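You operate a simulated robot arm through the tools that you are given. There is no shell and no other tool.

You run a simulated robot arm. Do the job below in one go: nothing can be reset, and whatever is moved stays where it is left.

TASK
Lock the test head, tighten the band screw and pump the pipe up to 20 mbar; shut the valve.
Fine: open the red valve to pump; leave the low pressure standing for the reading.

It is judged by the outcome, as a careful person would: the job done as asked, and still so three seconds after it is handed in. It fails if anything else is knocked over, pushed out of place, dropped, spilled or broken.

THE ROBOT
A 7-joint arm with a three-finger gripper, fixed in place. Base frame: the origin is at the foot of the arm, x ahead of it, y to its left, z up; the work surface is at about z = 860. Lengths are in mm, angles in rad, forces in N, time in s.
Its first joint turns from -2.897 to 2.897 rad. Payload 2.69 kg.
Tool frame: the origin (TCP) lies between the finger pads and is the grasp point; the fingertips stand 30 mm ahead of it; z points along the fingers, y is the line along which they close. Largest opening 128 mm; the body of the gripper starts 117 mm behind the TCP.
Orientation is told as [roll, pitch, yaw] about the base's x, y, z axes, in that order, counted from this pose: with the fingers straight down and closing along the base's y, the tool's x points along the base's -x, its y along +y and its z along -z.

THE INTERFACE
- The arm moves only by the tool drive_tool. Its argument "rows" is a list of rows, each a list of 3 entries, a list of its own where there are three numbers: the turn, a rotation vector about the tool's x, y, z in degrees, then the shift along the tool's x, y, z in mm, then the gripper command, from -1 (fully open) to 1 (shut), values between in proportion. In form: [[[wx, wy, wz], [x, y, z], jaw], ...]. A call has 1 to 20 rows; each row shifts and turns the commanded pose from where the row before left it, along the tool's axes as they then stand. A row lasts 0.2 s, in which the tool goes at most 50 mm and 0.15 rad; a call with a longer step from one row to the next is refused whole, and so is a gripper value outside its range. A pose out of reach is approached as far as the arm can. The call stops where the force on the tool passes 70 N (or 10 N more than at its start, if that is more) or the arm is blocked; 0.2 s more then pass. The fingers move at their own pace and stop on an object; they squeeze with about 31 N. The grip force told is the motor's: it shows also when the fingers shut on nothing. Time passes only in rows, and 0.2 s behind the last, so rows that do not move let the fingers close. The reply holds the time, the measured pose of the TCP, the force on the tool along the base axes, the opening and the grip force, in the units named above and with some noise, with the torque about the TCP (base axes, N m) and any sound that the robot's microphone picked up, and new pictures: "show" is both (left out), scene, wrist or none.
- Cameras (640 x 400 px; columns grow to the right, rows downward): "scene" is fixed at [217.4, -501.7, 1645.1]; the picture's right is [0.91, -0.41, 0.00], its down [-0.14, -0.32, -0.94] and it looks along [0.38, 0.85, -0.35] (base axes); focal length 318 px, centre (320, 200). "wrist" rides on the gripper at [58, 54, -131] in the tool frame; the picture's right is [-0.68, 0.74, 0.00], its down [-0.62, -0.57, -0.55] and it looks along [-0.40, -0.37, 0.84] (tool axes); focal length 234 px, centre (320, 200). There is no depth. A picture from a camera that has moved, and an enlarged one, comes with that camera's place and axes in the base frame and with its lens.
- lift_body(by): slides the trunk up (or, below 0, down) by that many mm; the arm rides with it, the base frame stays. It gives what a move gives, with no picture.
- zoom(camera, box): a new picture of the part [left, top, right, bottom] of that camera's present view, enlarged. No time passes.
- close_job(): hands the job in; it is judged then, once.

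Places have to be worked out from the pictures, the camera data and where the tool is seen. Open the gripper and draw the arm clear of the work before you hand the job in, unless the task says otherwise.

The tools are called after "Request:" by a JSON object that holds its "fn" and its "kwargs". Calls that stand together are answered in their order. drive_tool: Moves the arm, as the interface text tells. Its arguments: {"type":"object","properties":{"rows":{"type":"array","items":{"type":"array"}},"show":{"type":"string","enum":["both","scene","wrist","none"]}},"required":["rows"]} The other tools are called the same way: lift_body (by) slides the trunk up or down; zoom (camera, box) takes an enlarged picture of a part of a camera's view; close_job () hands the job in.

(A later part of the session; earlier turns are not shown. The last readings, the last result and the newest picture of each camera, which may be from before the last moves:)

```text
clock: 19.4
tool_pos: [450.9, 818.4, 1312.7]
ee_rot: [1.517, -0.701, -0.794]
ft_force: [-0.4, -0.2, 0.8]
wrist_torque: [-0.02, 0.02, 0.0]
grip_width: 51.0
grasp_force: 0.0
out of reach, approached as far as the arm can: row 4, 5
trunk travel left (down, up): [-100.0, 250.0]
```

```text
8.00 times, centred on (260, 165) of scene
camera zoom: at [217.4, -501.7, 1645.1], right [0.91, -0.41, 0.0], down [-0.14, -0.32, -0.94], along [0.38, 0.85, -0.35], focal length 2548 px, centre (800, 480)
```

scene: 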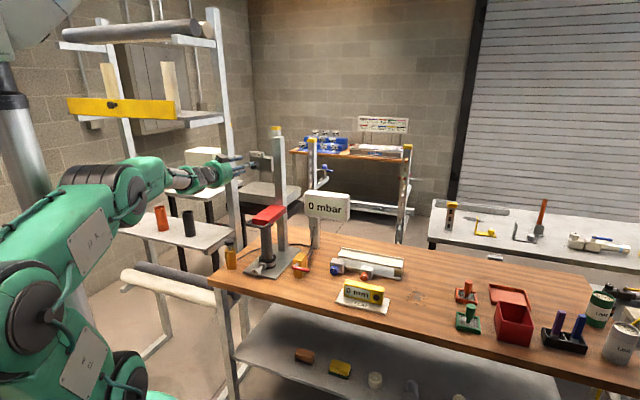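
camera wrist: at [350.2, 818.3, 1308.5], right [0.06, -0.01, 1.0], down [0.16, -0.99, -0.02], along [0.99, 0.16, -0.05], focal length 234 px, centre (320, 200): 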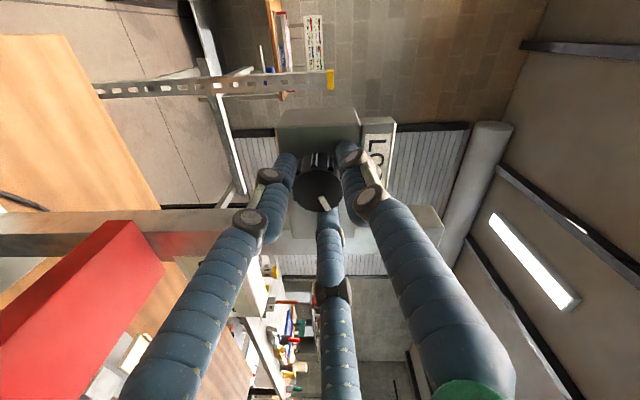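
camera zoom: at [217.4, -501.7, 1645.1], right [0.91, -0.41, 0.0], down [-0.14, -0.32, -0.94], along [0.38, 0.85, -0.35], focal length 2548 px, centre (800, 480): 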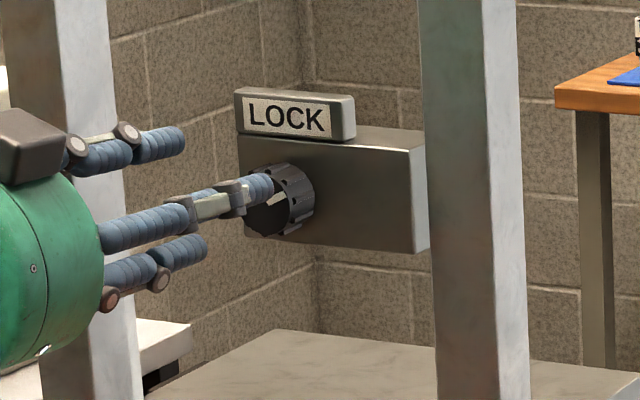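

The box and knob are undisturbed and the pointer has moved to about 50° right of vertical. Now I roll the hand back by 135°.

Request:
{"fn": "drive_tool", "kwargs": {"rows": [[[0, 0, -7.5], [0, 0, 0], 0.2], [[0, 0, -7.5], [0, 0, 0], 0.2], [[0, 0, -7.5], [0, 0, 0], 0.2], [[0, 0, -7.5], [0, 0, 0], 0.2], [[0, 0, -7.5], [0, 0, 0], 0.2], [[0, 0, -7.5], [0, 0, 0], 0.2], [[0, 0, -7.5], [0, 0, 0], 0.2], [[0, 0, -7.5], [0, 0, 0], 0.2], [[0, 0, -7.5], [0, 0, 0], 0.2], [[0, 0, -7.5], [0, 0, 0], 0.2], [[0, 0, -7.5], [0, 0, 0], 0.2], [[0, 0, -7.5], [0, 0, 0], 0.2], [[0, 0, -7.5], [0, 0, 0], 0.2], [[0, 0, -7.5], [0, 0, 0], 0.2], [[0, 0, -7.5], [0, 0, 0], 0.2], [[0, 0, -7.5], [0, 0, 0], 0.2], [[0, 0, -7.5], [0, 0, 0], 0.2], [[0, 0, -7.5], [0, 0, 0], 0.2], [[0, 0, 0], [0, 0, 0], 0.2]], "show": "both"}}

Request:
{"fn": "zoom", "kwargs": {"camera": "wrist", "box": [220, 80, 420, 240]}}

```text
clock: 23.4
tool_pos: [452.1, 819.0, 1313.4]
ee_rot: [-1.538, -0.088, 2.314]
ft_force: [-0.3, -0.1, 0.1]
wrist_torque: [-0.02, 0.0, -0.01]
grip_width: 51.2
grasp_force: 0.1
trunk travel left (down, up): [-100.0, 250.0]
camera wrist: at [391.1, 689.4, 1259.1], right [-0.52, 0.53, -0.67], down [-0.77, 0.06, 0.63], along [0.37, 0.85, 0.38], focal length 234 px, centre (320, 200)
```

scene: 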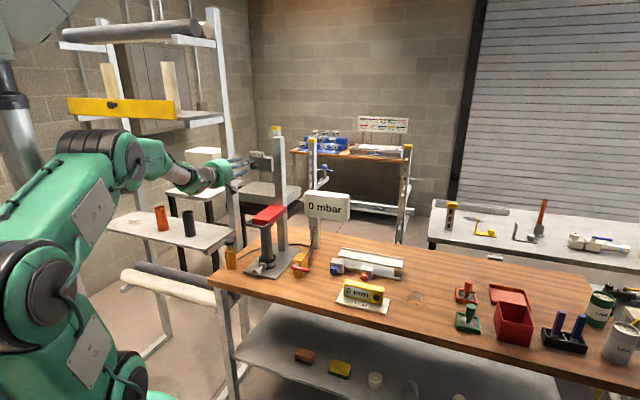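
wrist: 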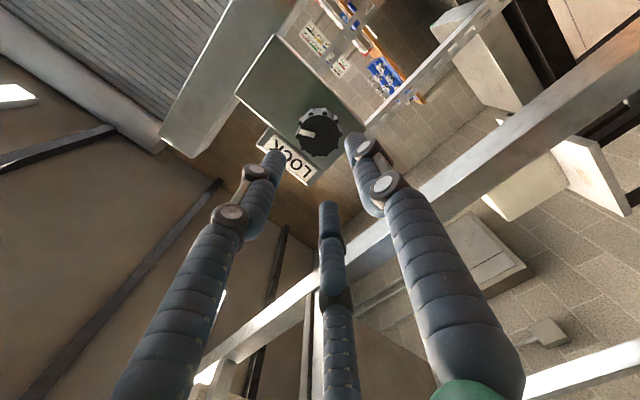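

```text
2.50 times, centred on (320, 160) of wrist
camera zoom: at [391.1, 689.4, 1259.1], right [-0.52, 0.53, -0.67], down [-0.77, 0.06, 0.63], along [0.37, 0.85, 0.38], focal length 585 px, centre (320, 300)
```

zoom: 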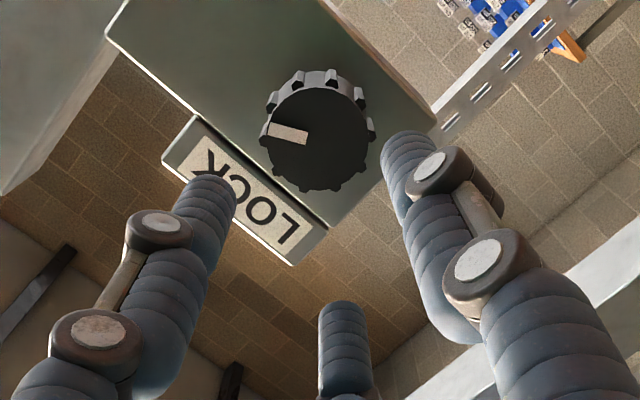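

Roll the other way has plenty of range. I roll a further 95° so the camera sits above the hand (upright view) and the fingers straddle the knob horizontally, giving a long clockwise stroke.

Request:
{"fn": "drive_tool", "kwargs": {"rows": [[[0, 0, -7.3], [0, 0, 0], 0.2], [[0, 0, -7.3], [0, 0, 0], 0.2], [[0, 0, -7.3], [0, 0, 0], 0.2], [[0, 0, -7.3], [0, 0, 0], 0.2], [[0, 0, -7.3], [0, 0, 0], 0.2], [[0, 0, -7.3], [0, 0, 0], 0.2], [[0, 0, -7.3], [0, 0, 0], 0.2], [[0, 0, -7.3], [0, 0, 0], 0.2], [[0, 0, -7.3], [0, 0, 0], 0.2], [[0, 0, -7.3], [0, 0, 0], 0.2], [[0, 0, -7.3], [0, 0, 0], 0.2], [[0, 0, -7.3], [0, 0, 0], 0.2], [[0, 0, -7.3], [0, 0, 0], 0.2], [[0, 0, 0], [0, 0, 0], 0.2]], "show": "wrist"}}

Request:
{"fn": "zoom", "kwargs": {"camera": "wrist", "box": [220, 80, 420, 240]}}

```text
clock: 26.4
tool_pos: [450.3, 819.4, 1315.4]
ee_rot: [-0.033, 1.539, -2.427]
ft_force: [0.9, 0.9, -0.1]
wrist_torque: [0.01, 0.01, -0.01]
grip_width: 51.1
grasp_force: 0.1
trunk travel left (down, up): [-100.0, 250.0]
camera wrist: at [392.9, 692.1, 1376.7], right [0.48, -0.55, -0.68], down [-0.8, 0.03, -0.6], along [0.35, 0.83, -0.43], focal length 234 px, centre (320, 200)
```

wrist: 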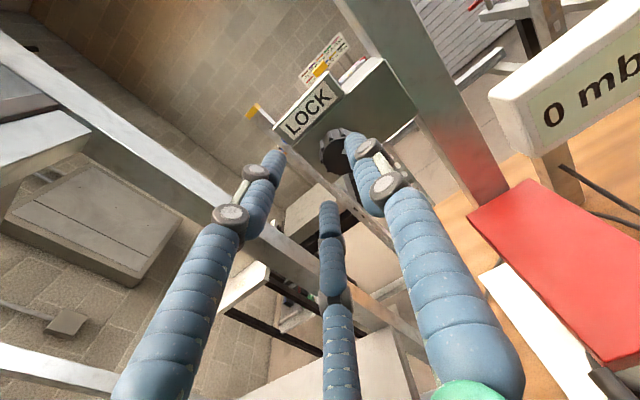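

```text
2.50 times, centred on (320, 160) of wrist
camera zoom: at [392.9, 692.1, 1376.7], right [0.48, -0.55, -0.68], down [-0.8, 0.03, -0.6], along [0.35, 0.83, -0.43], focal length 585 px, centre (320, 300)
```

zoom: 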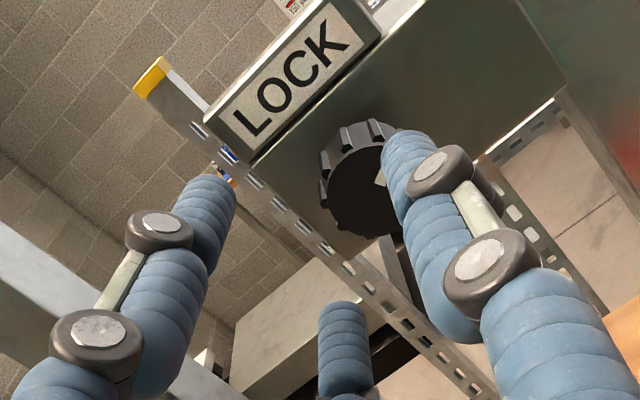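

The hand is upright; knob face estimated at (504.5, 852.5, 1299.5). I square the axis and centre laterally, then verify before advancing.

Request:
{"fn": "drive_tool", "kwargs": {"rows": [[[0.9, 1.8, 0], [0, 0, 0], 0.2], [[0, 0, 0], [-15.9, 13.7, 0], 0.2], [[0, 0, 0], [0, 0, 0], 0.25], [[0, 0, 0], [0, 0, 0], 0.25]], "show": "wrist"}}

Request:
{"fn": "zoom", "kwargs": {"camera": "wrist", "box": [240, 80, 400, 210]}}

```text
clock: 27.4
tool_pos: [461.1, 810.3, 1299.8]
ee_rot: [-1.256, 1.566, 2.649]
ft_force: [0.0, 0.1, 0.3]
wrist_torque: [0.03, 0.01, 0.01]
grip_width: 48.2
grasp_force: 0.0
trunk travel left (down, up): [-100.0, 250.0]
camera wrist: at [403.9, 680.8, 1356.9], right [0.51, -0.53, -0.68], down [-0.79, 0.03, -0.61], along [0.35, 0.85, -0.4], focal length 234 px, centre (320, 200)
```

wrist: 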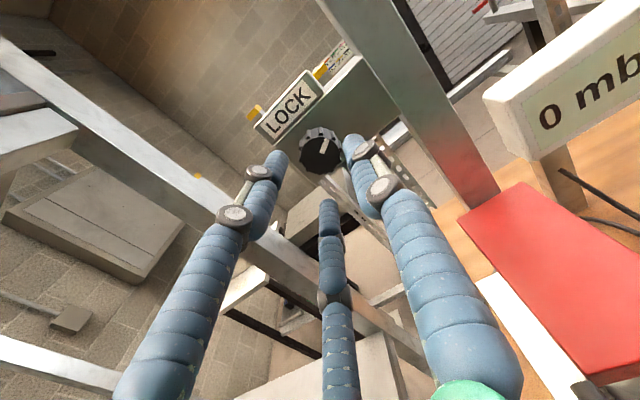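

```text
3.08 times, centred on (320, 145) of wrist
camera zoom: at [403.9, 680.8, 1356.9], right [0.51, -0.53, -0.68], down [-0.79, 0.03, -0.61], along [0.35, 0.85, -0.4], focal length 720 px, centre (320, 369)
```

zoom: 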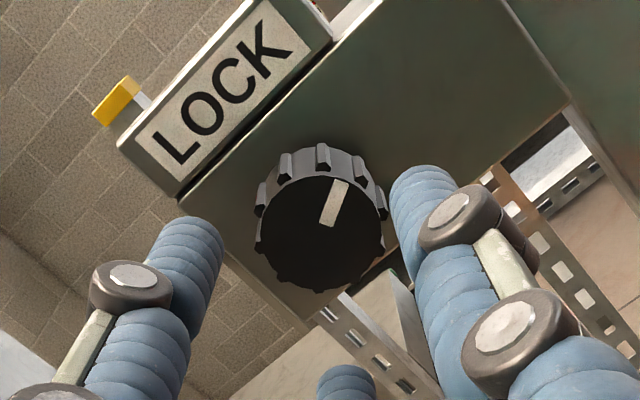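

Centred, with the knob face ~61 mm ahead. I advance 45 mm and grip.

Request:
{"fn": "drive_tool", "kwargs": {"rows": [[[0, 0, 0], [0, 0, 20], 0.25], [[0, 0, 0], [0, 0, 15], 0.25], [[0, 0, 0], [0, 0, 10], 0.25], [[0, 0, 0], [0, 0, 0], 0.25], [[0, 0, 0], [0, 0, 0], 1], [[0, 0, 0], [0, 0, 0], 1], [[0, 0, 0], [0, 0, 0], 1]], "show": "wrist"}}

Request:
{"fn": "zoom", "kwargs": {"camera": "wrist", "box": [240, 80, 400, 210]}}

Request:
{"fn": "zoom", "kwargs": {"camera": "scene", "box": [230, 140, 290, 190]}}

```text
clock: 29.0
tool_pos: [494.3, 841.4, 1299.2]
ee_rot: [-1.382, 1.569, 2.523]
ft_force: [-0.7, 0.2, 1.9]
wrist_torque: [0.04, -0.07, 0.02]
grip_width: 34.9
grasp_force: 45.3
trunk travel left (down, up): [-100.0, 250.0]
camera wrist: at [436.5, 711.7, 1356.7], right [0.51, -0.53, -0.68], down [-0.79, 0.03, -0.61], along [0.35, 0.85, -0.4], focal length 234 px, centre (320, 200)
```

wrist: 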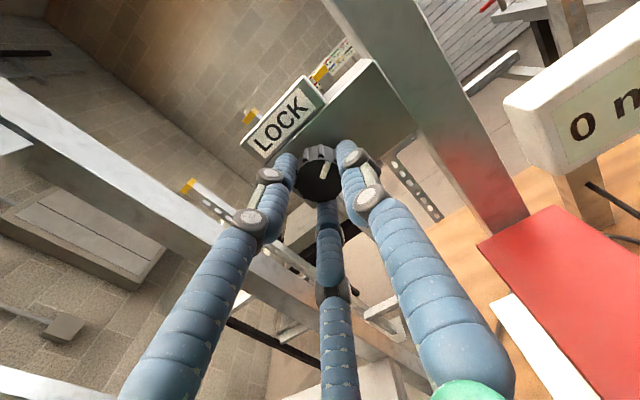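

```text
3.08 times, centred on (320, 145) of wrist
camera zoom: at [436.5, 711.7, 1356.7], right [0.51, -0.53, -0.68], down [-0.79, 0.03, -0.61], along [0.35, 0.85, -0.4], focal length 720 px, centre (320, 369)
```

zoom: 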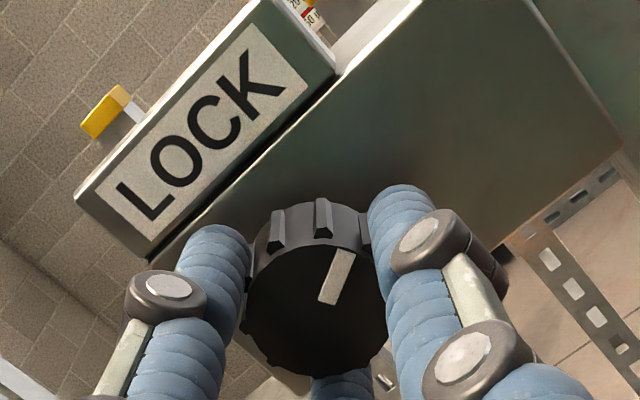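

```text
8.00 times, centred on (260, 165) of scene
camera zoom: at [217.4, -501.7, 1645.1], right [0.91, -0.41, 0.0], down [-0.14, -0.32, -0.94], along [0.38, 0.85, -0.35], focal length 2548 px, centre (800, 480)
```

zoom: 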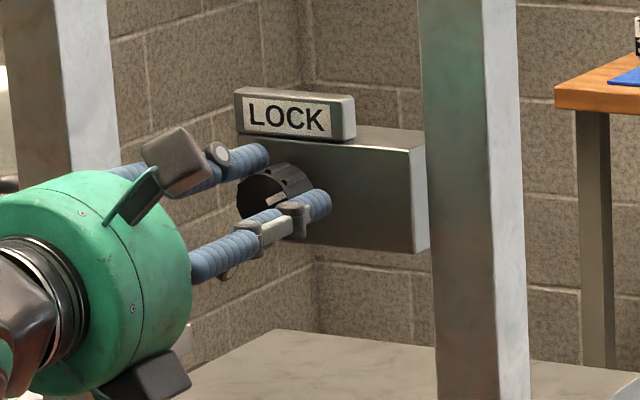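

A clean grip with almost no side force. I turn clockwise 60°.

Request:
{"fn": "drive_tool", "kwargs": {"rows": [[[0, 0, 6], [0, 0, 0], 1], [[0, 0, 6], [0, 0, 0], 1], [[0, 0, 6], [0, 0, 0], 1], [[0, 0, 6], [0, 0, 0], 1], [[0, 0, 6], [0, 0, 0], 1], [[0, 0, 6], [0, 0, 0], 1], [[0, 0, 6], [0, 0, 0], 1], [[0, 0, 6], [0, 0, 0], 1], [[0, 0, 6], [0, 0, 0], 1], [[0, 0, 6], [0, 0, 0], 1]], "show": "wrist"}}

Request:
{"fn": "zoom", "kwargs": {"camera": "wrist", "box": [240, 80, 400, 210]}}

Request:
{"fn": "zoom", "kwargs": {"camera": "scene", "box": [230, 140, 290, 190]}}

```text
clock: 31.2
tool_pos: [492.6, 840.6, 1299.6]
ee_rot: [-1.572, 0.517, 2.334]
ft_force: [6.9, 6.3, 7.6]
wrist_torque: [-0.09, -0.68, 0.04]
grip_width: 34.9
grasp_force: 45.1
trunk travel left (down, up): [-100.0, 250.0]
camera wrist: at [452.5, 694.4, 1281.3], right [-0.15, 0.16, -0.97], down [-0.96, 0.21, 0.19], along [0.24, 0.96, 0.12], focal length 234 px, centre (320, 200)
```

wrist: 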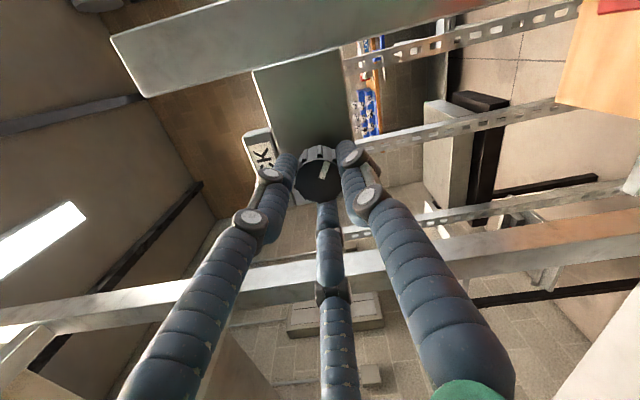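

```text
3.08 times, centred on (320, 145) of wrist
camera zoom: at [452.5, 694.4, 1281.3], right [-0.15, 0.16, -0.97], down [-0.96, 0.21, 0.19], along [0.24, 0.96, 0.12], focal length 720 px, centre (320, 369)
```

zoom: 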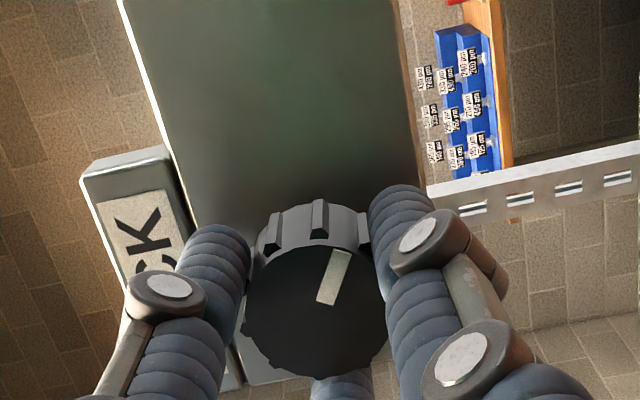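

```text
8.00 times, centred on (260, 165) of scene
camera zoom: at [217.4, -501.7, 1645.1], right [0.91, -0.41, 0.0], down [-0.14, -0.32, -0.94], along [0.38, 0.85, -0.35], focal length 2548 px, centre (800, 480)
```

zoom: 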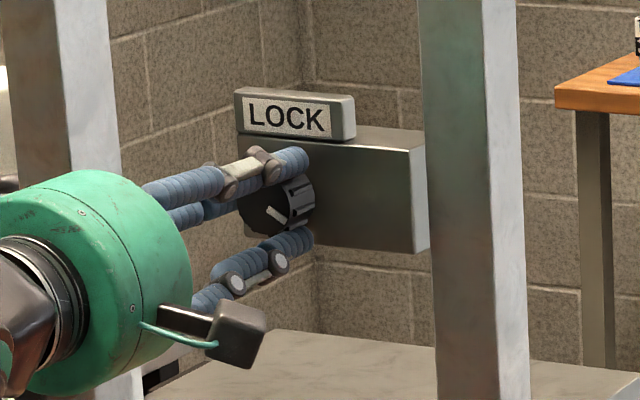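

The pointer has followed to ~115°; a resisting axial torque of ~0.5 N·m is now showing. I continue in smaller steps to feel the stop.

Request:
{"fn": "drive_tool", "kwargs": {"rows": [[[0, 0, 5], [0, 0, 0], 1], [[0, 0, 5], [0, 0, 0], 1], [[0, 0, 5], [0, 0, 0], 1], [[0, 0, 5], [0, 0, 0], 1], [[0, 0, 5], [0, 0, 0], 1], [[0, 0, 5], [0, 0, 0], 1]], "show": "wrist"}}

Request:
{"fn": "zoom", "kwargs": {"camera": "wrist", "box": [240, 80, 400, 210]}}

Request:
{"fn": "zoom", "kwargs": {"camera": "scene", "box": [230, 140, 290, 190]}}

```text
clock: 32.6
tool_pos: [492.5, 840.2, 1298.8]
ee_rot: [-1.569, -0.005, 2.332]
ft_force: [-1.9, 0.6, 5.8]
wrist_torque: [-0.01, -0.27, 0.09]
grip_width: 34.6
grasp_force: 45.2
trunk travel left (down, up): [-100.0, 250.0]
camera wrist: at [438.2, 706.9, 1245.0], right [-0.47, 0.49, -0.73], down [-0.82, 0.06, 0.57], along [0.33, 0.87, 0.37], focal length 234 px, centre (320, 200)
```

wrist: 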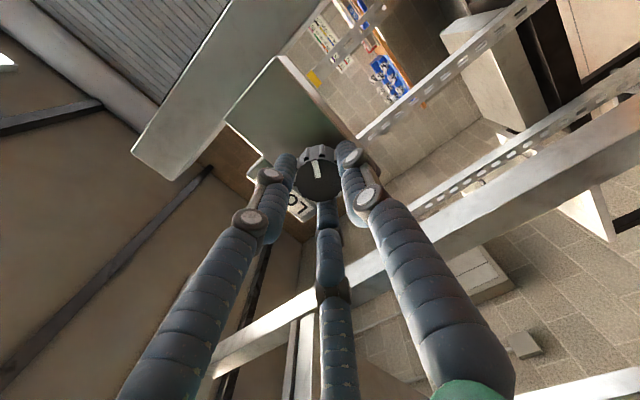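

```text
3.08 times, centred on (320, 145) of wrist
camera zoom: at [438.2, 706.9, 1245.0], right [-0.47, 0.49, -0.73], down [-0.82, 0.06, 0.57], along [0.33, 0.87, 0.37], focal length 720 px, centre (320, 369)
```

zoom: 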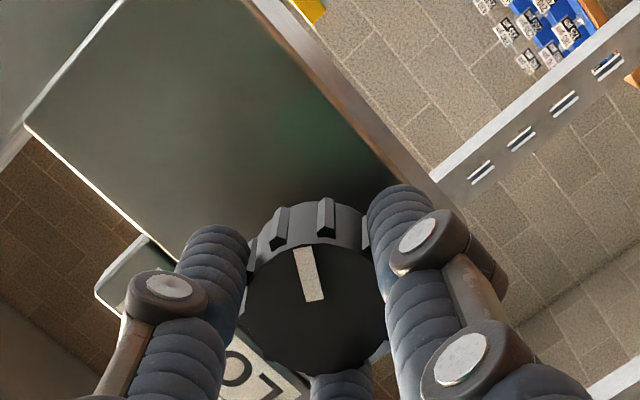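

```text
8.00 times, centred on (260, 165) of scene
camera zoom: at [217.4, -501.7, 1645.1], right [0.91, -0.41, 0.0], down [-0.14, -0.32, -0.94], along [0.38, 0.85, -0.35], focal length 2548 px, centre (800, 480)
```

zoom: 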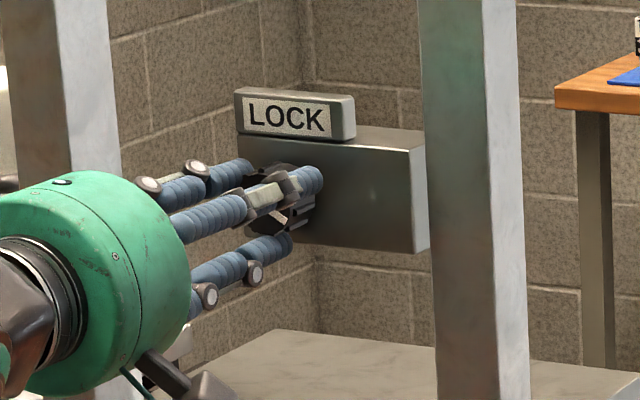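

The knob now slips in the fingers (pointer stopped following at ~115°), so the lock is at its stop. I release, back off 200 mm, and roll the hand upright again.

Request:
{"fn": "drive_tool", "kwargs": {"rows": [[[0, 0, 0], [0, 0, 0], 0.2], [[0, 0, 0], [0, 0, 0], 0.2], [[0, 0, 0], [0, 0, -20], 0.2], [[0, 0, 0], [0, 0, -45], 0.2], [[0, 0, 0], [0, 0, -45], 0.2], [[0, 0, 0], [0, 0, -45], 0.2], [[0, 0, 0], [0, 0, -45], 0.2], [[0, 0, -7.5], [0, 0, 0], 0.2], [[0, 0, -7.5], [0, 0, 0], 0.2], [[0, 0, -7.5], [0, 0, 0], 0.2], [[0, 0, -7.5], [0, 0, 0], 0.2], [[0, 0, -7.5], [0, 0, 0], 0.2], [[0, 0, -7.5], [0, 0, 0], 0.2], [[0, 0, -7.5], [0, 0, 0], 0.2], [[0, 0, -7.5], [0, 0, 0], 0.2], [[0, 0, -7.5], [0, 0, 0], 0.2], [[0, 0, -7.5], [0, 0, 0], 0.2], [[0, 0, -7.5], [0, 0, 0], 0.2], [[0, 0, -7.5], [0, 0, 0], 0.2]], "show": "both"}}

Request:
{"fn": "zoom", "kwargs": {"camera": "scene", "box": [230, 140, 290, 190]}}

```text
clock: 36.6
tool_pos: [349.8, 701.5, 1300.7]
ee_rot: [-0.04, 1.57, -2.42]
ft_force: [-0.7, 0.0, 0.7]
wrist_torque: [-0.01, 0.02, -0.02]
grip_width: 51.3
grasp_force: 0.0
trunk travel left (down, up): [-100.0, 250.0]
camera wrist: at [291.7, 572.1, 1356.7], right [0.51, -0.53, -0.68], down [-0.79, 0.03, -0.61], along [0.35, 0.85, -0.41], focal length 234 px, centre (320, 200)
```

scene: 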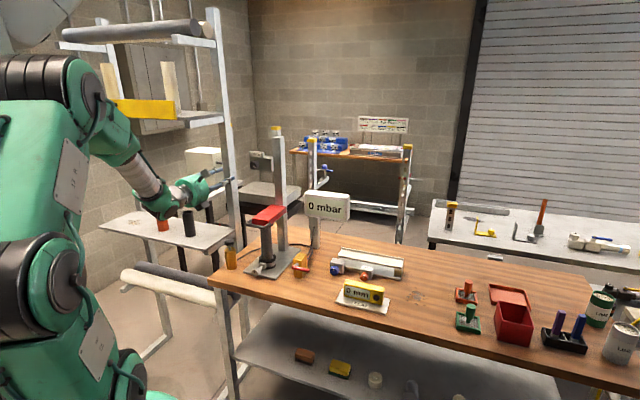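
wrist: 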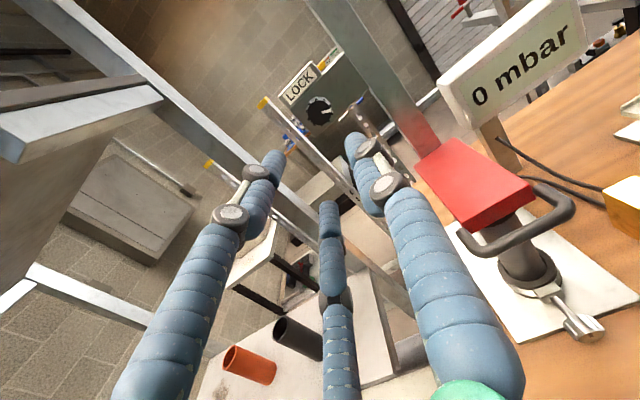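

```text
8.00 times, centred on (260, 165) of scene
camera zoom: at [217.4, -501.7, 1645.1], right [0.91, -0.41, 0.0], down [-0.14, -0.32, -0.94], along [0.38, 0.85, -0.35], focal length 2548 px, centre (800, 480)
```

zoom: 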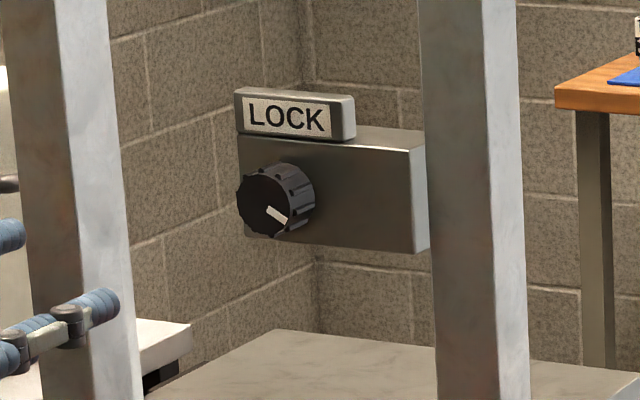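

Lock knob now points to about 4 o'clock. Let me check the head seating and the band screw from this viewpoint.

Request:
{"fn": "zoom", "kwargs": {"camera": "wrist", "box": [430, 130, 630, 350]}}

Request:
{"fn": "zoom", "kwargs": {"camera": "scene", "box": [240, 195, 310, 245]}}

```text
1.82 times, centred on (530, 240) of wrist
camera zoom: at [291.7, 572.1, 1356.7], right [0.51, -0.53, -0.68], down [-0.79, 0.03, -0.61], along [0.35, 0.85, -0.41], focal length 426 px, centre (-62, 127)
```

zoom: 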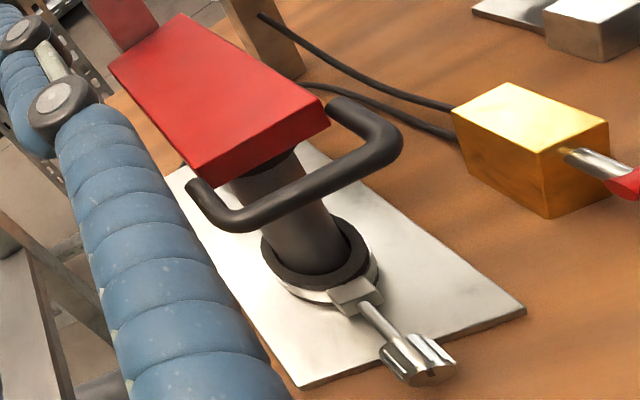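

```text
8.00 times, centred on (275, 220) of scene
camera zoom: at [217.4, -501.7, 1645.1], right [0.91, -0.41, 0.0], down [-0.14, -0.32, -0.94], along [0.38, 0.85, -0.35], focal length 2548 px, centre (680, 40)
```

zoom: 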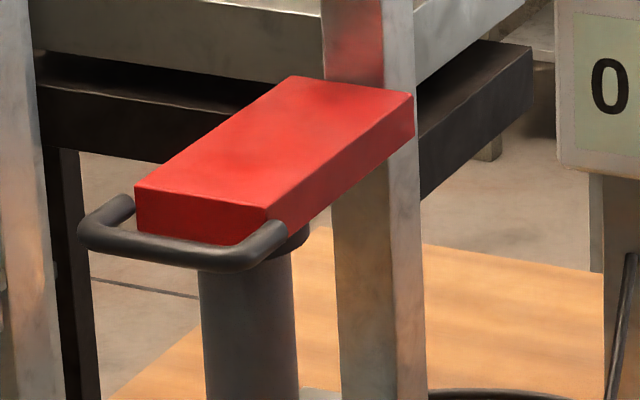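

The pipe stands in a cup with the band clamp; the screw's fluted knob is at about (439, 654, 886). I lower the trunk the rest of the way and bring the hand down in front of the screw, tilted 25° below level, passing to the right of the pump.

Request:
{"fn": "lift_body", "kwargs": {"by": -100}}

Request:
{"fn": "drive_tool", "kwargs": {"rows": [[[0, 0, 0], [0, 32, -25.5], 0.2], [[0, 0, 0], [0, 32, -25.5], 0.2], [[0, 0, 0], [0, 32, -25.5], 0.2], [[0, -6.25, 0], [0, 0, 0], 0.2], [[0, -6.25, 0], [0, 0, 0], 0.2], [[0, -6.25, 0], [0, 0, 0], 0.2], [[0, -6.25, 0], [0, 0, 0], 0.2], [[0, 0, 0], [-36, 0, 17], 0.2], [[0, 0, 0], [-36, 0, 17], 0.2], [[0, 0, 0], [-36, 0, 17], 0.2], [[0, 0, 0], [-36, 0, 17], 0.2]]}}

Request:
{"fn": "zoom", "kwargs": {"camera": "wrist", "box": [220, 60, 420, 240]}}

```text
clock: 38.0
tool_pos: [348.4, 702.3, 1198.9]
ee_rot: [-1.356, 1.567, 2.547]
ft_force: [-0.4, 0.4, 0.0]
wrist_torque: [-0.03, 0.01, -0.02]
grip_width: 51.2
grasp_force: 0.0
trunk travel left (down, up): [0.0, 350.0]
```

```text
clock: 40.4
tool_pos: [358.8, 578.2, 1042.1]
ee_rot: [-0.008, 1.135, -2.386]
ft_force: [-0.6, -0.4, 0.1]
wrist_torque: [0.01, 0.0, -0.02]
grip_width: 51.1
grasp_force: 0.0
trunk travel left (down, up): [0.0, 350.0]
camera wrist: at [328.9, 474.0, 1148.7], right [0.3, -0.73, -0.62], down [-0.94, -0.11, -0.32], along [0.17, 0.68, -0.72], focal length 234 px, centre (320, 200)
```

scene: 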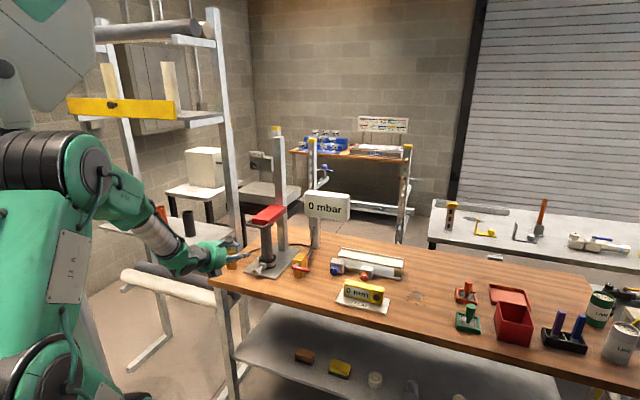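
wrist: 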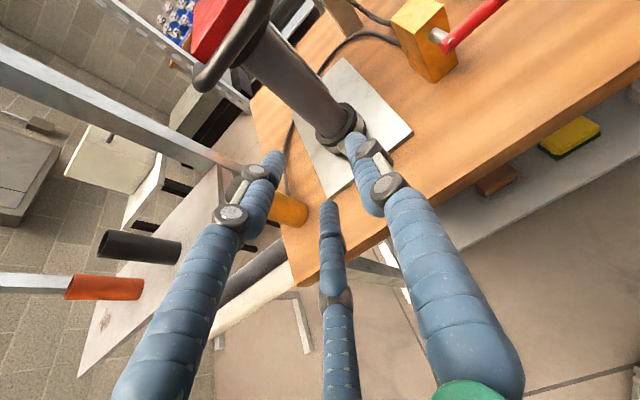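

```text
2.22 times, centred on (320, 150) of wrist
camera zoom: at [328.9, 474.0, 1148.7], right [0.3, -0.73, -0.62], down [-0.94, -0.11, -0.32], along [0.17, 0.68, -0.72], focal length 520 px, centre (320, 311)
```

zoom: 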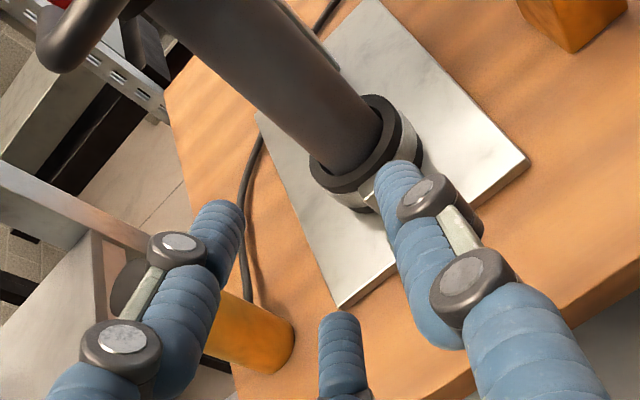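

The hand is in front of the clamp; the screw is hidden behind the right finger. I go lower along the tool's own frame and open a little to see the screw.

Request:
{"fn": "drive_tool", "kwargs": {"rows": [[[0, 0, 0], [-31, 0, 20], -0.1], [[0, 0, 0], [-31, 0, 20], -0.1], [[0, 0, 0], [-30, 0, 20], -0.1], [[0, 0, 0], [0, 0, 0], -0.1]]}}

Request:
{"fn": "zoom", "kwargs": {"camera": "wrist", "box": [220, 60, 420, 240]}}

Request:
{"fn": "zoom", "kwargs": {"camera": "scene", "box": [200, 220, 320, 300]}}

```text
clock: 41.4
tool_pos: [370.0, 590.3, 932.1]
ee_rot: [-0.007, 1.132, -2.385]
ft_force: [0.0, 0.1, 0.2]
wrist_torque: [0.01, 0.0, 0.01]
grip_width: 70.3
grasp_force: 0.1
trunk travel left (down, up): [0.0, 350.0]
camera wrist: at [339.7, 486.3, 1039.5], right [0.3, -0.73, -0.61], down [-0.94, -0.11, -0.32], along [0.17, 0.68, -0.72], focal length 234 px, centre (320, 200)
```

scene: 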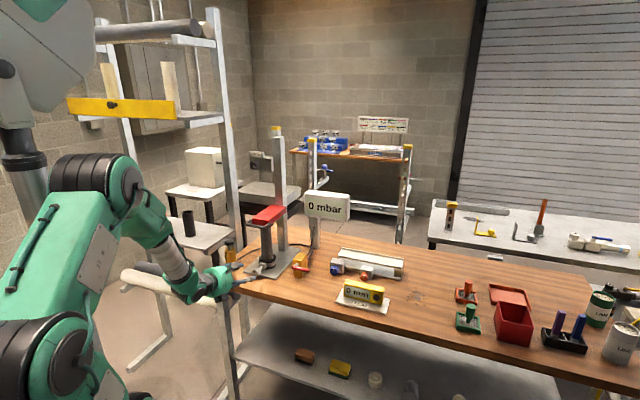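
wrist: 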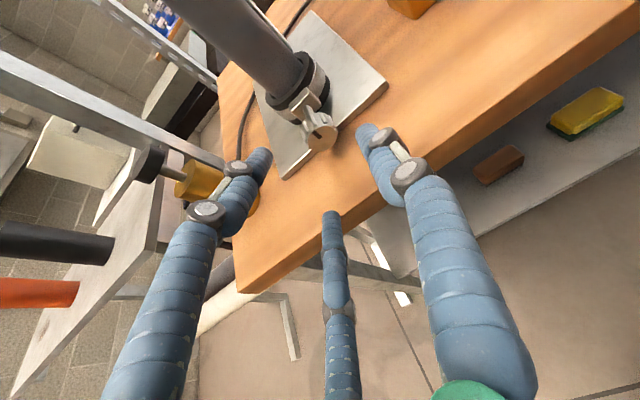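

```text
2.22 times, centred on (320, 150) of wrist
camera zoom: at [339.7, 486.3, 1039.5], right [0.3, -0.73, -0.61], down [-0.94, -0.11, -0.32], along [0.17, 0.68, -0.72], focal length 520 px, centre (320, 311)
```

zoom: 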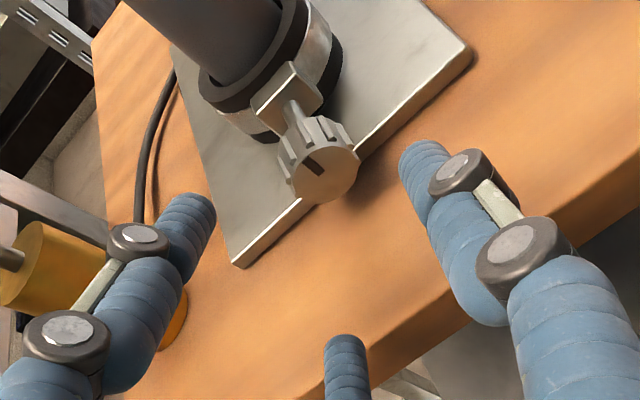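

```text
5.00 times, centred on (260, 260) of scene
camera zoom: at [217.4, -501.7, 1645.1], right [0.91, -0.41, 0.0], down [-0.14, -0.32, -0.94], along [0.38, 0.85, -0.35], focal length 1592 px, centre (620, -100)
```

zoom: 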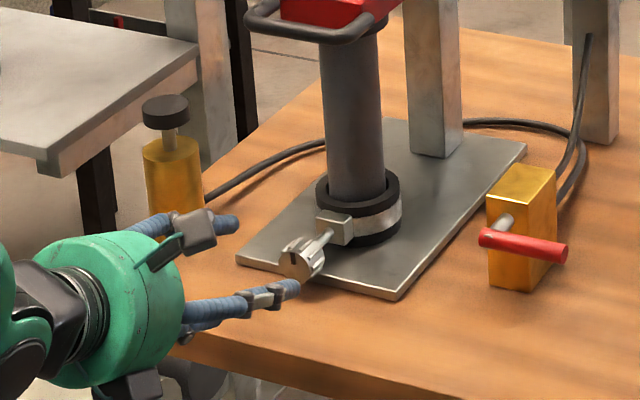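

The screw knob is clear in view: face centre at about (438.5, 653.5, 886), Ø~31 mm, axis facing me; it lies ~105 mm straight ahead of the TCP. I advance most of the way, narrowing the fingers, and check for table contact.

Request:
{"fn": "drive_tool", "kwargs": {"rows": [[[0, 0, 0], [1, 2, 20], 0.1], [[0, 0, 0], [0, 0, 20], 0.2], [[0, 0, 0], [0, 0, 20], 0.25], [[0, 0, 0], [0, 0, 15], 0.25], [[0, 0, 0], [0, 0, 0], 0.25]]}}

Request:
{"fn": "zoom", "kwargs": {"camera": "wrist", "box": [240, 90, 400, 230]}}

Request:
{"fn": "zoom", "kwargs": {"camera": "scene", "box": [230, 235, 310, 295]}}

```text
clock: 42.6
tool_pos: [421.2, 636.7, 900.8]
ee_rot: [-0.007, 1.134, -2.383]
ft_force: [-1.4, 1.8, 2.7]
wrist_torque: [0.06, 0.09, 0.05]
grip_width: 48.4
grasp_force: 0.1
trunk travel left (down, up): [0.0, 350.0]
camera wrist: at [390.8, 533.0, 1008.5], right [0.3, -0.73, -0.61], down [-0.94, -0.11, -0.32], along [0.17, 0.67, -0.72], focal length 234 px, centre (320, 200)
```

scene: 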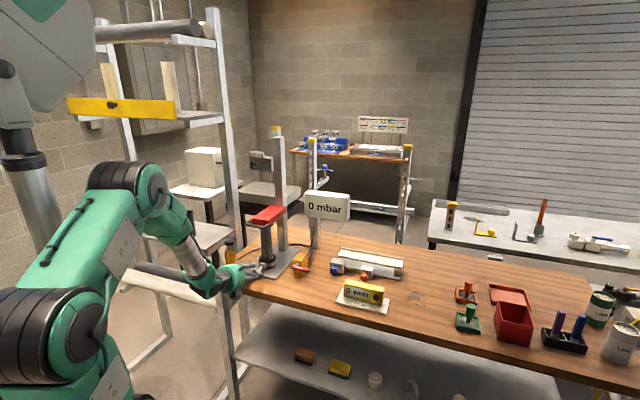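
wrist: 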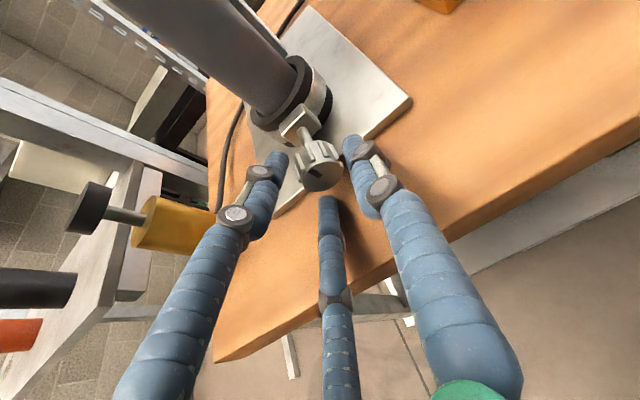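

```text
2.86 times, centred on (320, 160) of wrist
camera zoom: at [390.8, 533.0, 1008.5], right [0.3, -0.73, -0.61], down [-0.94, -0.11, -0.32], along [0.17, 0.67, -0.72], focal length 669 px, centre (320, 314)
```

zoom: 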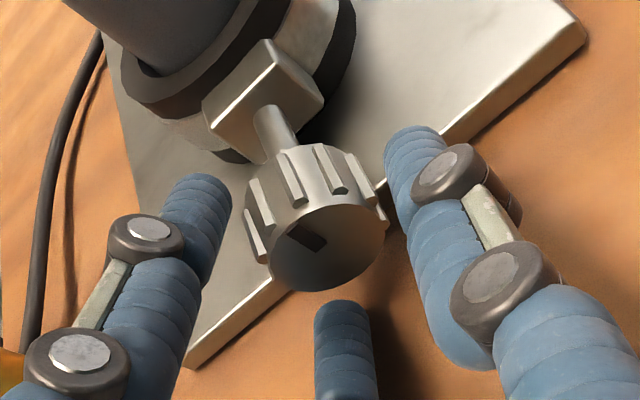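

```text
6.67 times, centred on (270, 265) of scene
camera zoom: at [217.4, -501.7, 1645.1], right [0.91, -0.41, 0.0], down [-0.14, -0.32, -0.94], along [0.38, 0.85, -0.35], focal length 2123 px, centre (653, -233)
```

zoom: 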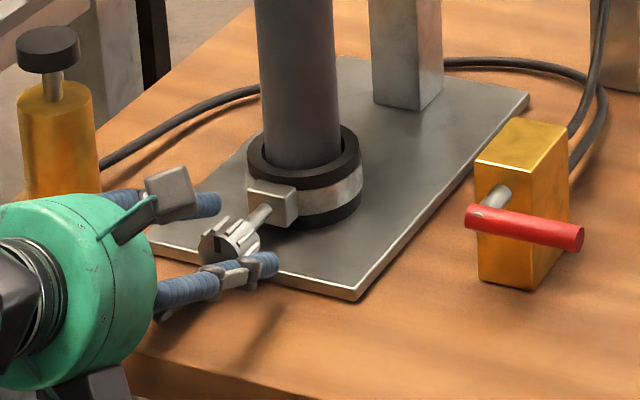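

Nearly no force; the knob sits centred, ~27 mm ahead. I ease forward 12 mm and close on it.

Request:
{"fn": "drive_tool", "kwargs": {"rows": [[[0, 0, 0], [-2, -0.5, 6], 0.25], [[0, 0, 0], [0, 0, 6], 0.25], [[0, 0, 0], [0, 0, 0], 0.25], [[0, 0, 0], [0, 0, 0], 1], [[0, 0, 0], [0, 0, 0], 1], [[0, 0, 0], [0, 0, 0], 1]], "show": "wrist"}}

Request:
{"fn": "zoom", "kwargs": {"camera": "wrist", "box": [240, 90, 400, 230]}}

Request:
{"fn": "zoom", "kwargs": {"camera": "scene", "box": [230, 235, 310, 295]}}

```text
clock: 44.0
tool_pos: [428.3, 647.5, 895.6]
ee_rot: [-0.005, 1.136, -2.383]
ft_force: [0.4, 17.8, 11.0]
wrist_torque: [0.39, -0.21, 0.91]
grip_width: 37.9
grasp_force: 45.2
trunk travel left (down, up): [0.0, 350.0]
camera wrist: at [398.2, 542.4, 1002.5], right [0.3, -0.73, -0.62], down [-0.94, -0.11, -0.33], along [0.17, 0.68, -0.72], focal length 234 px, centre (320, 200)
```

wrist: 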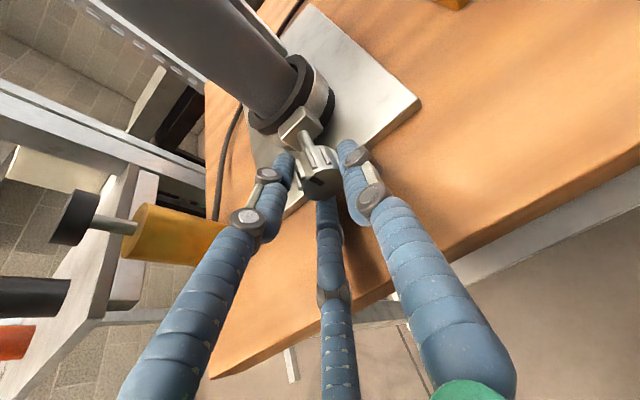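

```text
2.86 times, centred on (320, 160) of wrist
camera zoom: at [398.2, 542.4, 1002.5], right [0.3, -0.73, -0.62], down [-0.94, -0.11, -0.33], along [0.17, 0.68, -0.72], focal length 669 px, centre (320, 314)
```

zoom: 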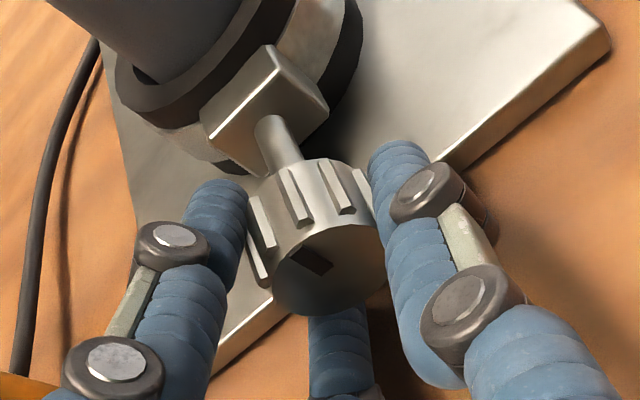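

```text
6.67 times, centred on (270, 265) of scene
camera zoom: at [217.4, -501.7, 1645.1], right [0.91, -0.41, 0.0], down [-0.14, -0.32, -0.94], along [0.38, 0.85, -0.35], focal length 2123 px, centre (653, -233)
```

zoom: 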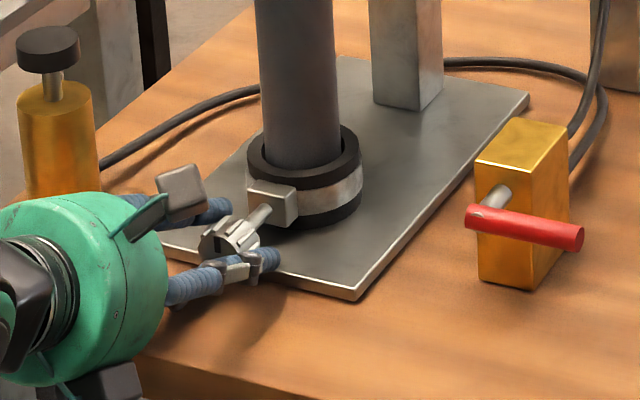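

Gripped at 37.9 mm with a slight off-centre pull (hand should be ~2.5 mm left, 1.5 mm up). I correct that and turn 30° clockwise about the screw's own axis.

Request:
{"fn": "drive_tool", "kwargs": {"rows": [[[0, 0, 0], [1.5, -2.5, 0], 1], [[2.55, 0, 5.47], [0, 1, 0], 1], [[2.55, 0, 5.47], [0, 1, 0], 1], [[2.55, 0, 5.47], [0, 1, 0], 1], [[2.55, 0, 5.47], [0, 1, 0], 1], [[2.55, 0, 5.47], [0, 1, 0], 1], [[0, 0, 0], [0, 0, 0], 1]], "show": "wrist"}}

Request:
{"fn": "zoom", "kwargs": {"camera": "wrist", "box": [240, 90, 400, 230]}}

Request:
{"fn": "zoom", "kwargs": {"camera": "scene", "box": [230, 235, 310, 295]}}

```text
clock: 45.0
tool_pos: [432.6, 649.8, 895.8]
ee_rot: [-0.651, 1.036, -2.963]
ft_force: [-57.1, -89.9, 65.1]
wrist_torque: [-1.67, -0.85, -2.59]
grip_width: 35.5
grasp_force: 45.1
out of reach, approached as far as the arm can: row 5
trunk travel left (down, up): [0.0, 350.0]
stopped in row 5: the force on the tool passed its limit at 123 N (the readings are from after the stop); the commanded pose is now the measured one
camera wrist: at [423.9, 523.3, 981.9], right [0.14, -0.57, -0.81], down [-0.99, -0.06, -0.13], along [0.03, 0.82, -0.57], focal length 234 px, centre (320, 200)
```

wrist: 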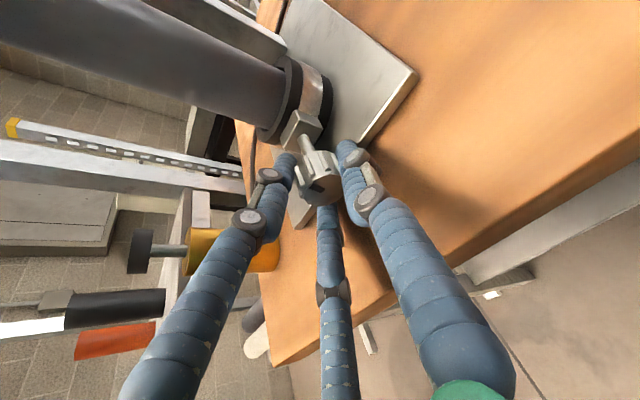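

```text
2.86 times, centred on (320, 160) of wrist
camera zoom: at [423.9, 523.3, 981.9], right [0.14, -0.57, -0.81], down [-0.99, -0.06, -0.13], along [0.03, 0.82, -0.57], focal length 669 px, centre (320, 314)
```

zoom: 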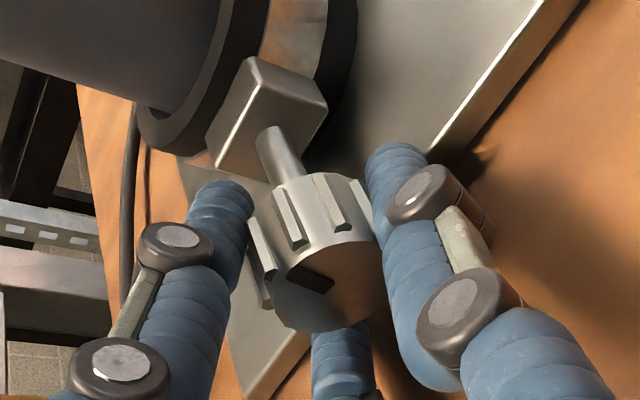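

```text
6.67 times, centred on (270, 265) of scene
camera zoom: at [217.4, -501.7, 1645.1], right [0.91, -0.41, 0.0], down [-0.14, -0.32, -0.94], along [0.38, 0.85, -0.35], focal length 2123 px, centre (653, -233)
```

zoom: 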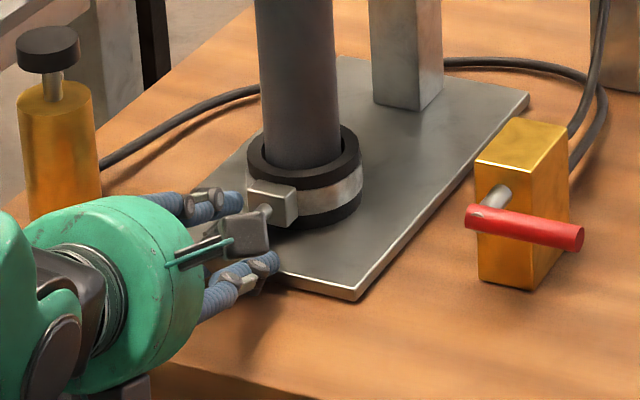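

The arm ran out of wrist range when swinging about the screw axis; the screw followed ~25° and nothing else moved. I release, back off 40 mm and will instead twist about the tool's own axis.

Request:
{"fn": "drive_tool", "kwargs": {"rows": [[[0, 0, 0], [0, 0, 0], 0.25], [[0, 0, 0], [0, 0, 0], 0.25], [[0, 0, 0], [0, 0, -20], 0.25], [[0, 0, 0], [0, 0, -20], 0.25], [[0, 0, 0], [0, 0, 0], 0.25]], "show": "wrist"}}

Request:
{"fn": "zoom", "kwargs": {"camera": "wrist", "box": [240, 90, 400, 230]}}

Request:
{"fn": "zoom", "kwargs": {"camera": "scene", "box": [230, 235, 310, 295]}}

```text
clock: 46.2
tool_pos: [412.6, 626.2, 902.9]
ee_rot: [-0.638, 1.027, -2.947]
ft_force: [-0.4, -0.8, -0.8]
wrist_torque: [-0.01, 0.06, -0.01]
grip_width: 48.0
grasp_force: 0.0
trunk travel left (down, up): [0.0, 350.0]
camera wrist: at [403.9, 500.2, 990.2], right [0.14, -0.58, -0.81], down [-0.99, -0.06, -0.13], along [0.02, 0.82, -0.58], focal length 234 px, centre (320, 200)
```

wrist: 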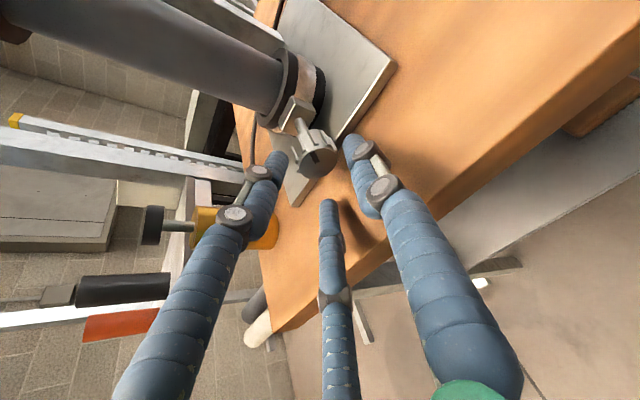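

```text
2.86 times, centred on (320, 160) of wrist
camera zoom: at [403.9, 500.2, 990.2], right [0.14, -0.58, -0.81], down [-0.99, -0.06, -0.13], along [0.02, 0.82, -0.58], focal length 669 px, centre (320, 314)
```

zoom: 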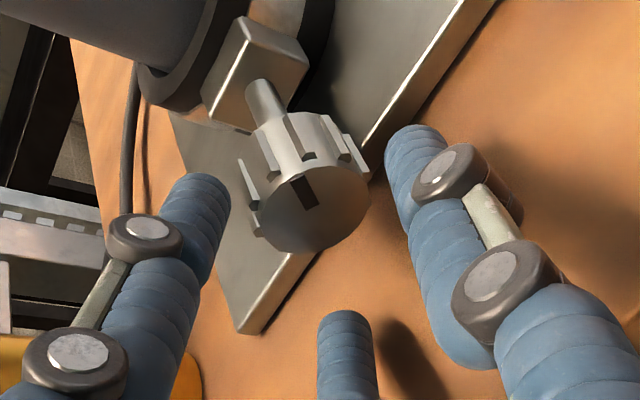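

```text
6.67 times, centred on (270, 265) of scene
camera zoom: at [217.4, -501.7, 1645.1], right [0.91, -0.41, 0.0], down [-0.14, -0.32, -0.94], along [0.38, 0.85, -0.35], focal length 2123 px, centre (653, -233)
```

zoom: 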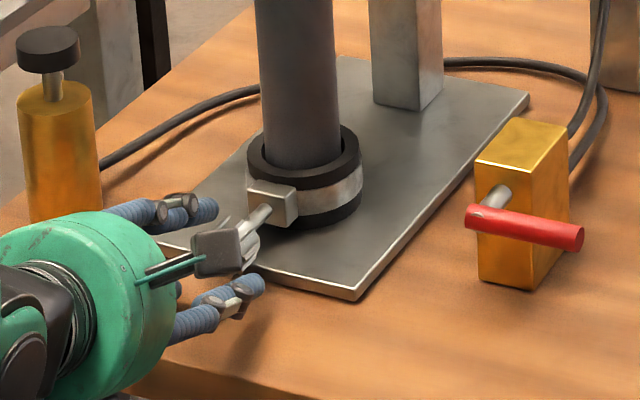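

Screw has turned ~35°. I restore the tilt to 28° below level, pre-roll the hand 30° counter-clockwise, and re-centre in front of the knob for another stroke.

Request:
{"fn": "drive_tool", "kwargs": {"rows": [[[-2.55, 0, -5.47], [0, 0, 0], 0.3], [[-2.55, 0, -5.47], [0, 0, 0], 0.3], [[-2.55, 0, -5.47], [0, 0, 0], 0.3], [[0, -3, 0], [0, 0, 0], 0.3], [[0, 0, -7.5], [0, 0, 0], 0.3], [[0, 0, -7.5], [0, 0, 0], 0.3], [[0, 0, -7.5], [0, 0, 0], 0.3], [[0, 0, -7.5], [0, 0, 0], 0.3], [[0, 0, 0], [7, -2, 0], 0.3], [[0, 0, 0], [0, 0, 0], 0.3]], "show": "wrist"}}

Request:
{"fn": "zoom", "kwargs": {"camera": "wrist", "box": [240, 90, 400, 230]}}

Request:
{"fn": "zoom", "kwargs": {"camera": "scene", "box": [230, 235, 310, 295]}}

```text
clock: 48.4
tool_pos: [410.6, 630.5, 908.9]
ee_rot: [0.744, 0.859, -1.499]
ft_force: [0.7, -0.1, -0.1]
wrist_torque: [0.03, 0.0, 0.03]
grip_width: 44.8
grasp_force: 0.1
trunk travel left (down, up): [0.0, 350.0]
camera wrist: at [366.7, 564.7, 1039.4], right [0.6, -0.78, -0.19], down [-0.76, -0.47, -0.45], along [0.26, 0.41, -0.87], focal length 234 px, centre (320, 200)
```

wrist: 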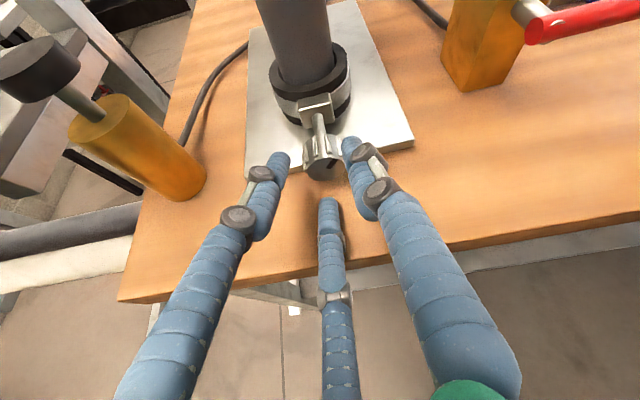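

```text
2.86 times, centred on (320, 160) of wrist
camera zoom: at [366.7, 564.7, 1039.4], right [0.6, -0.78, -0.19], down [-0.76, -0.47, -0.45], along [0.26, 0.41, -0.87], focal length 669 px, centre (320, 314)
```

zoom: 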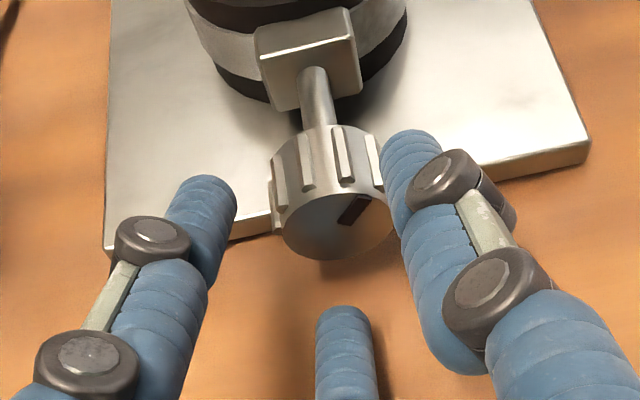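

```text
6.67 times, centred on (270, 265) of scene
camera zoom: at [217.4, -501.7, 1645.1], right [0.91, -0.41, 0.0], down [-0.14, -0.32, -0.94], along [0.38, 0.85, -0.35], focal length 2123 px, centre (653, -233)
```

zoom: 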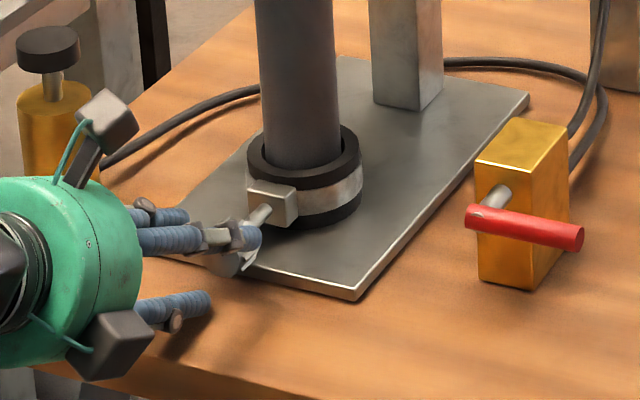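

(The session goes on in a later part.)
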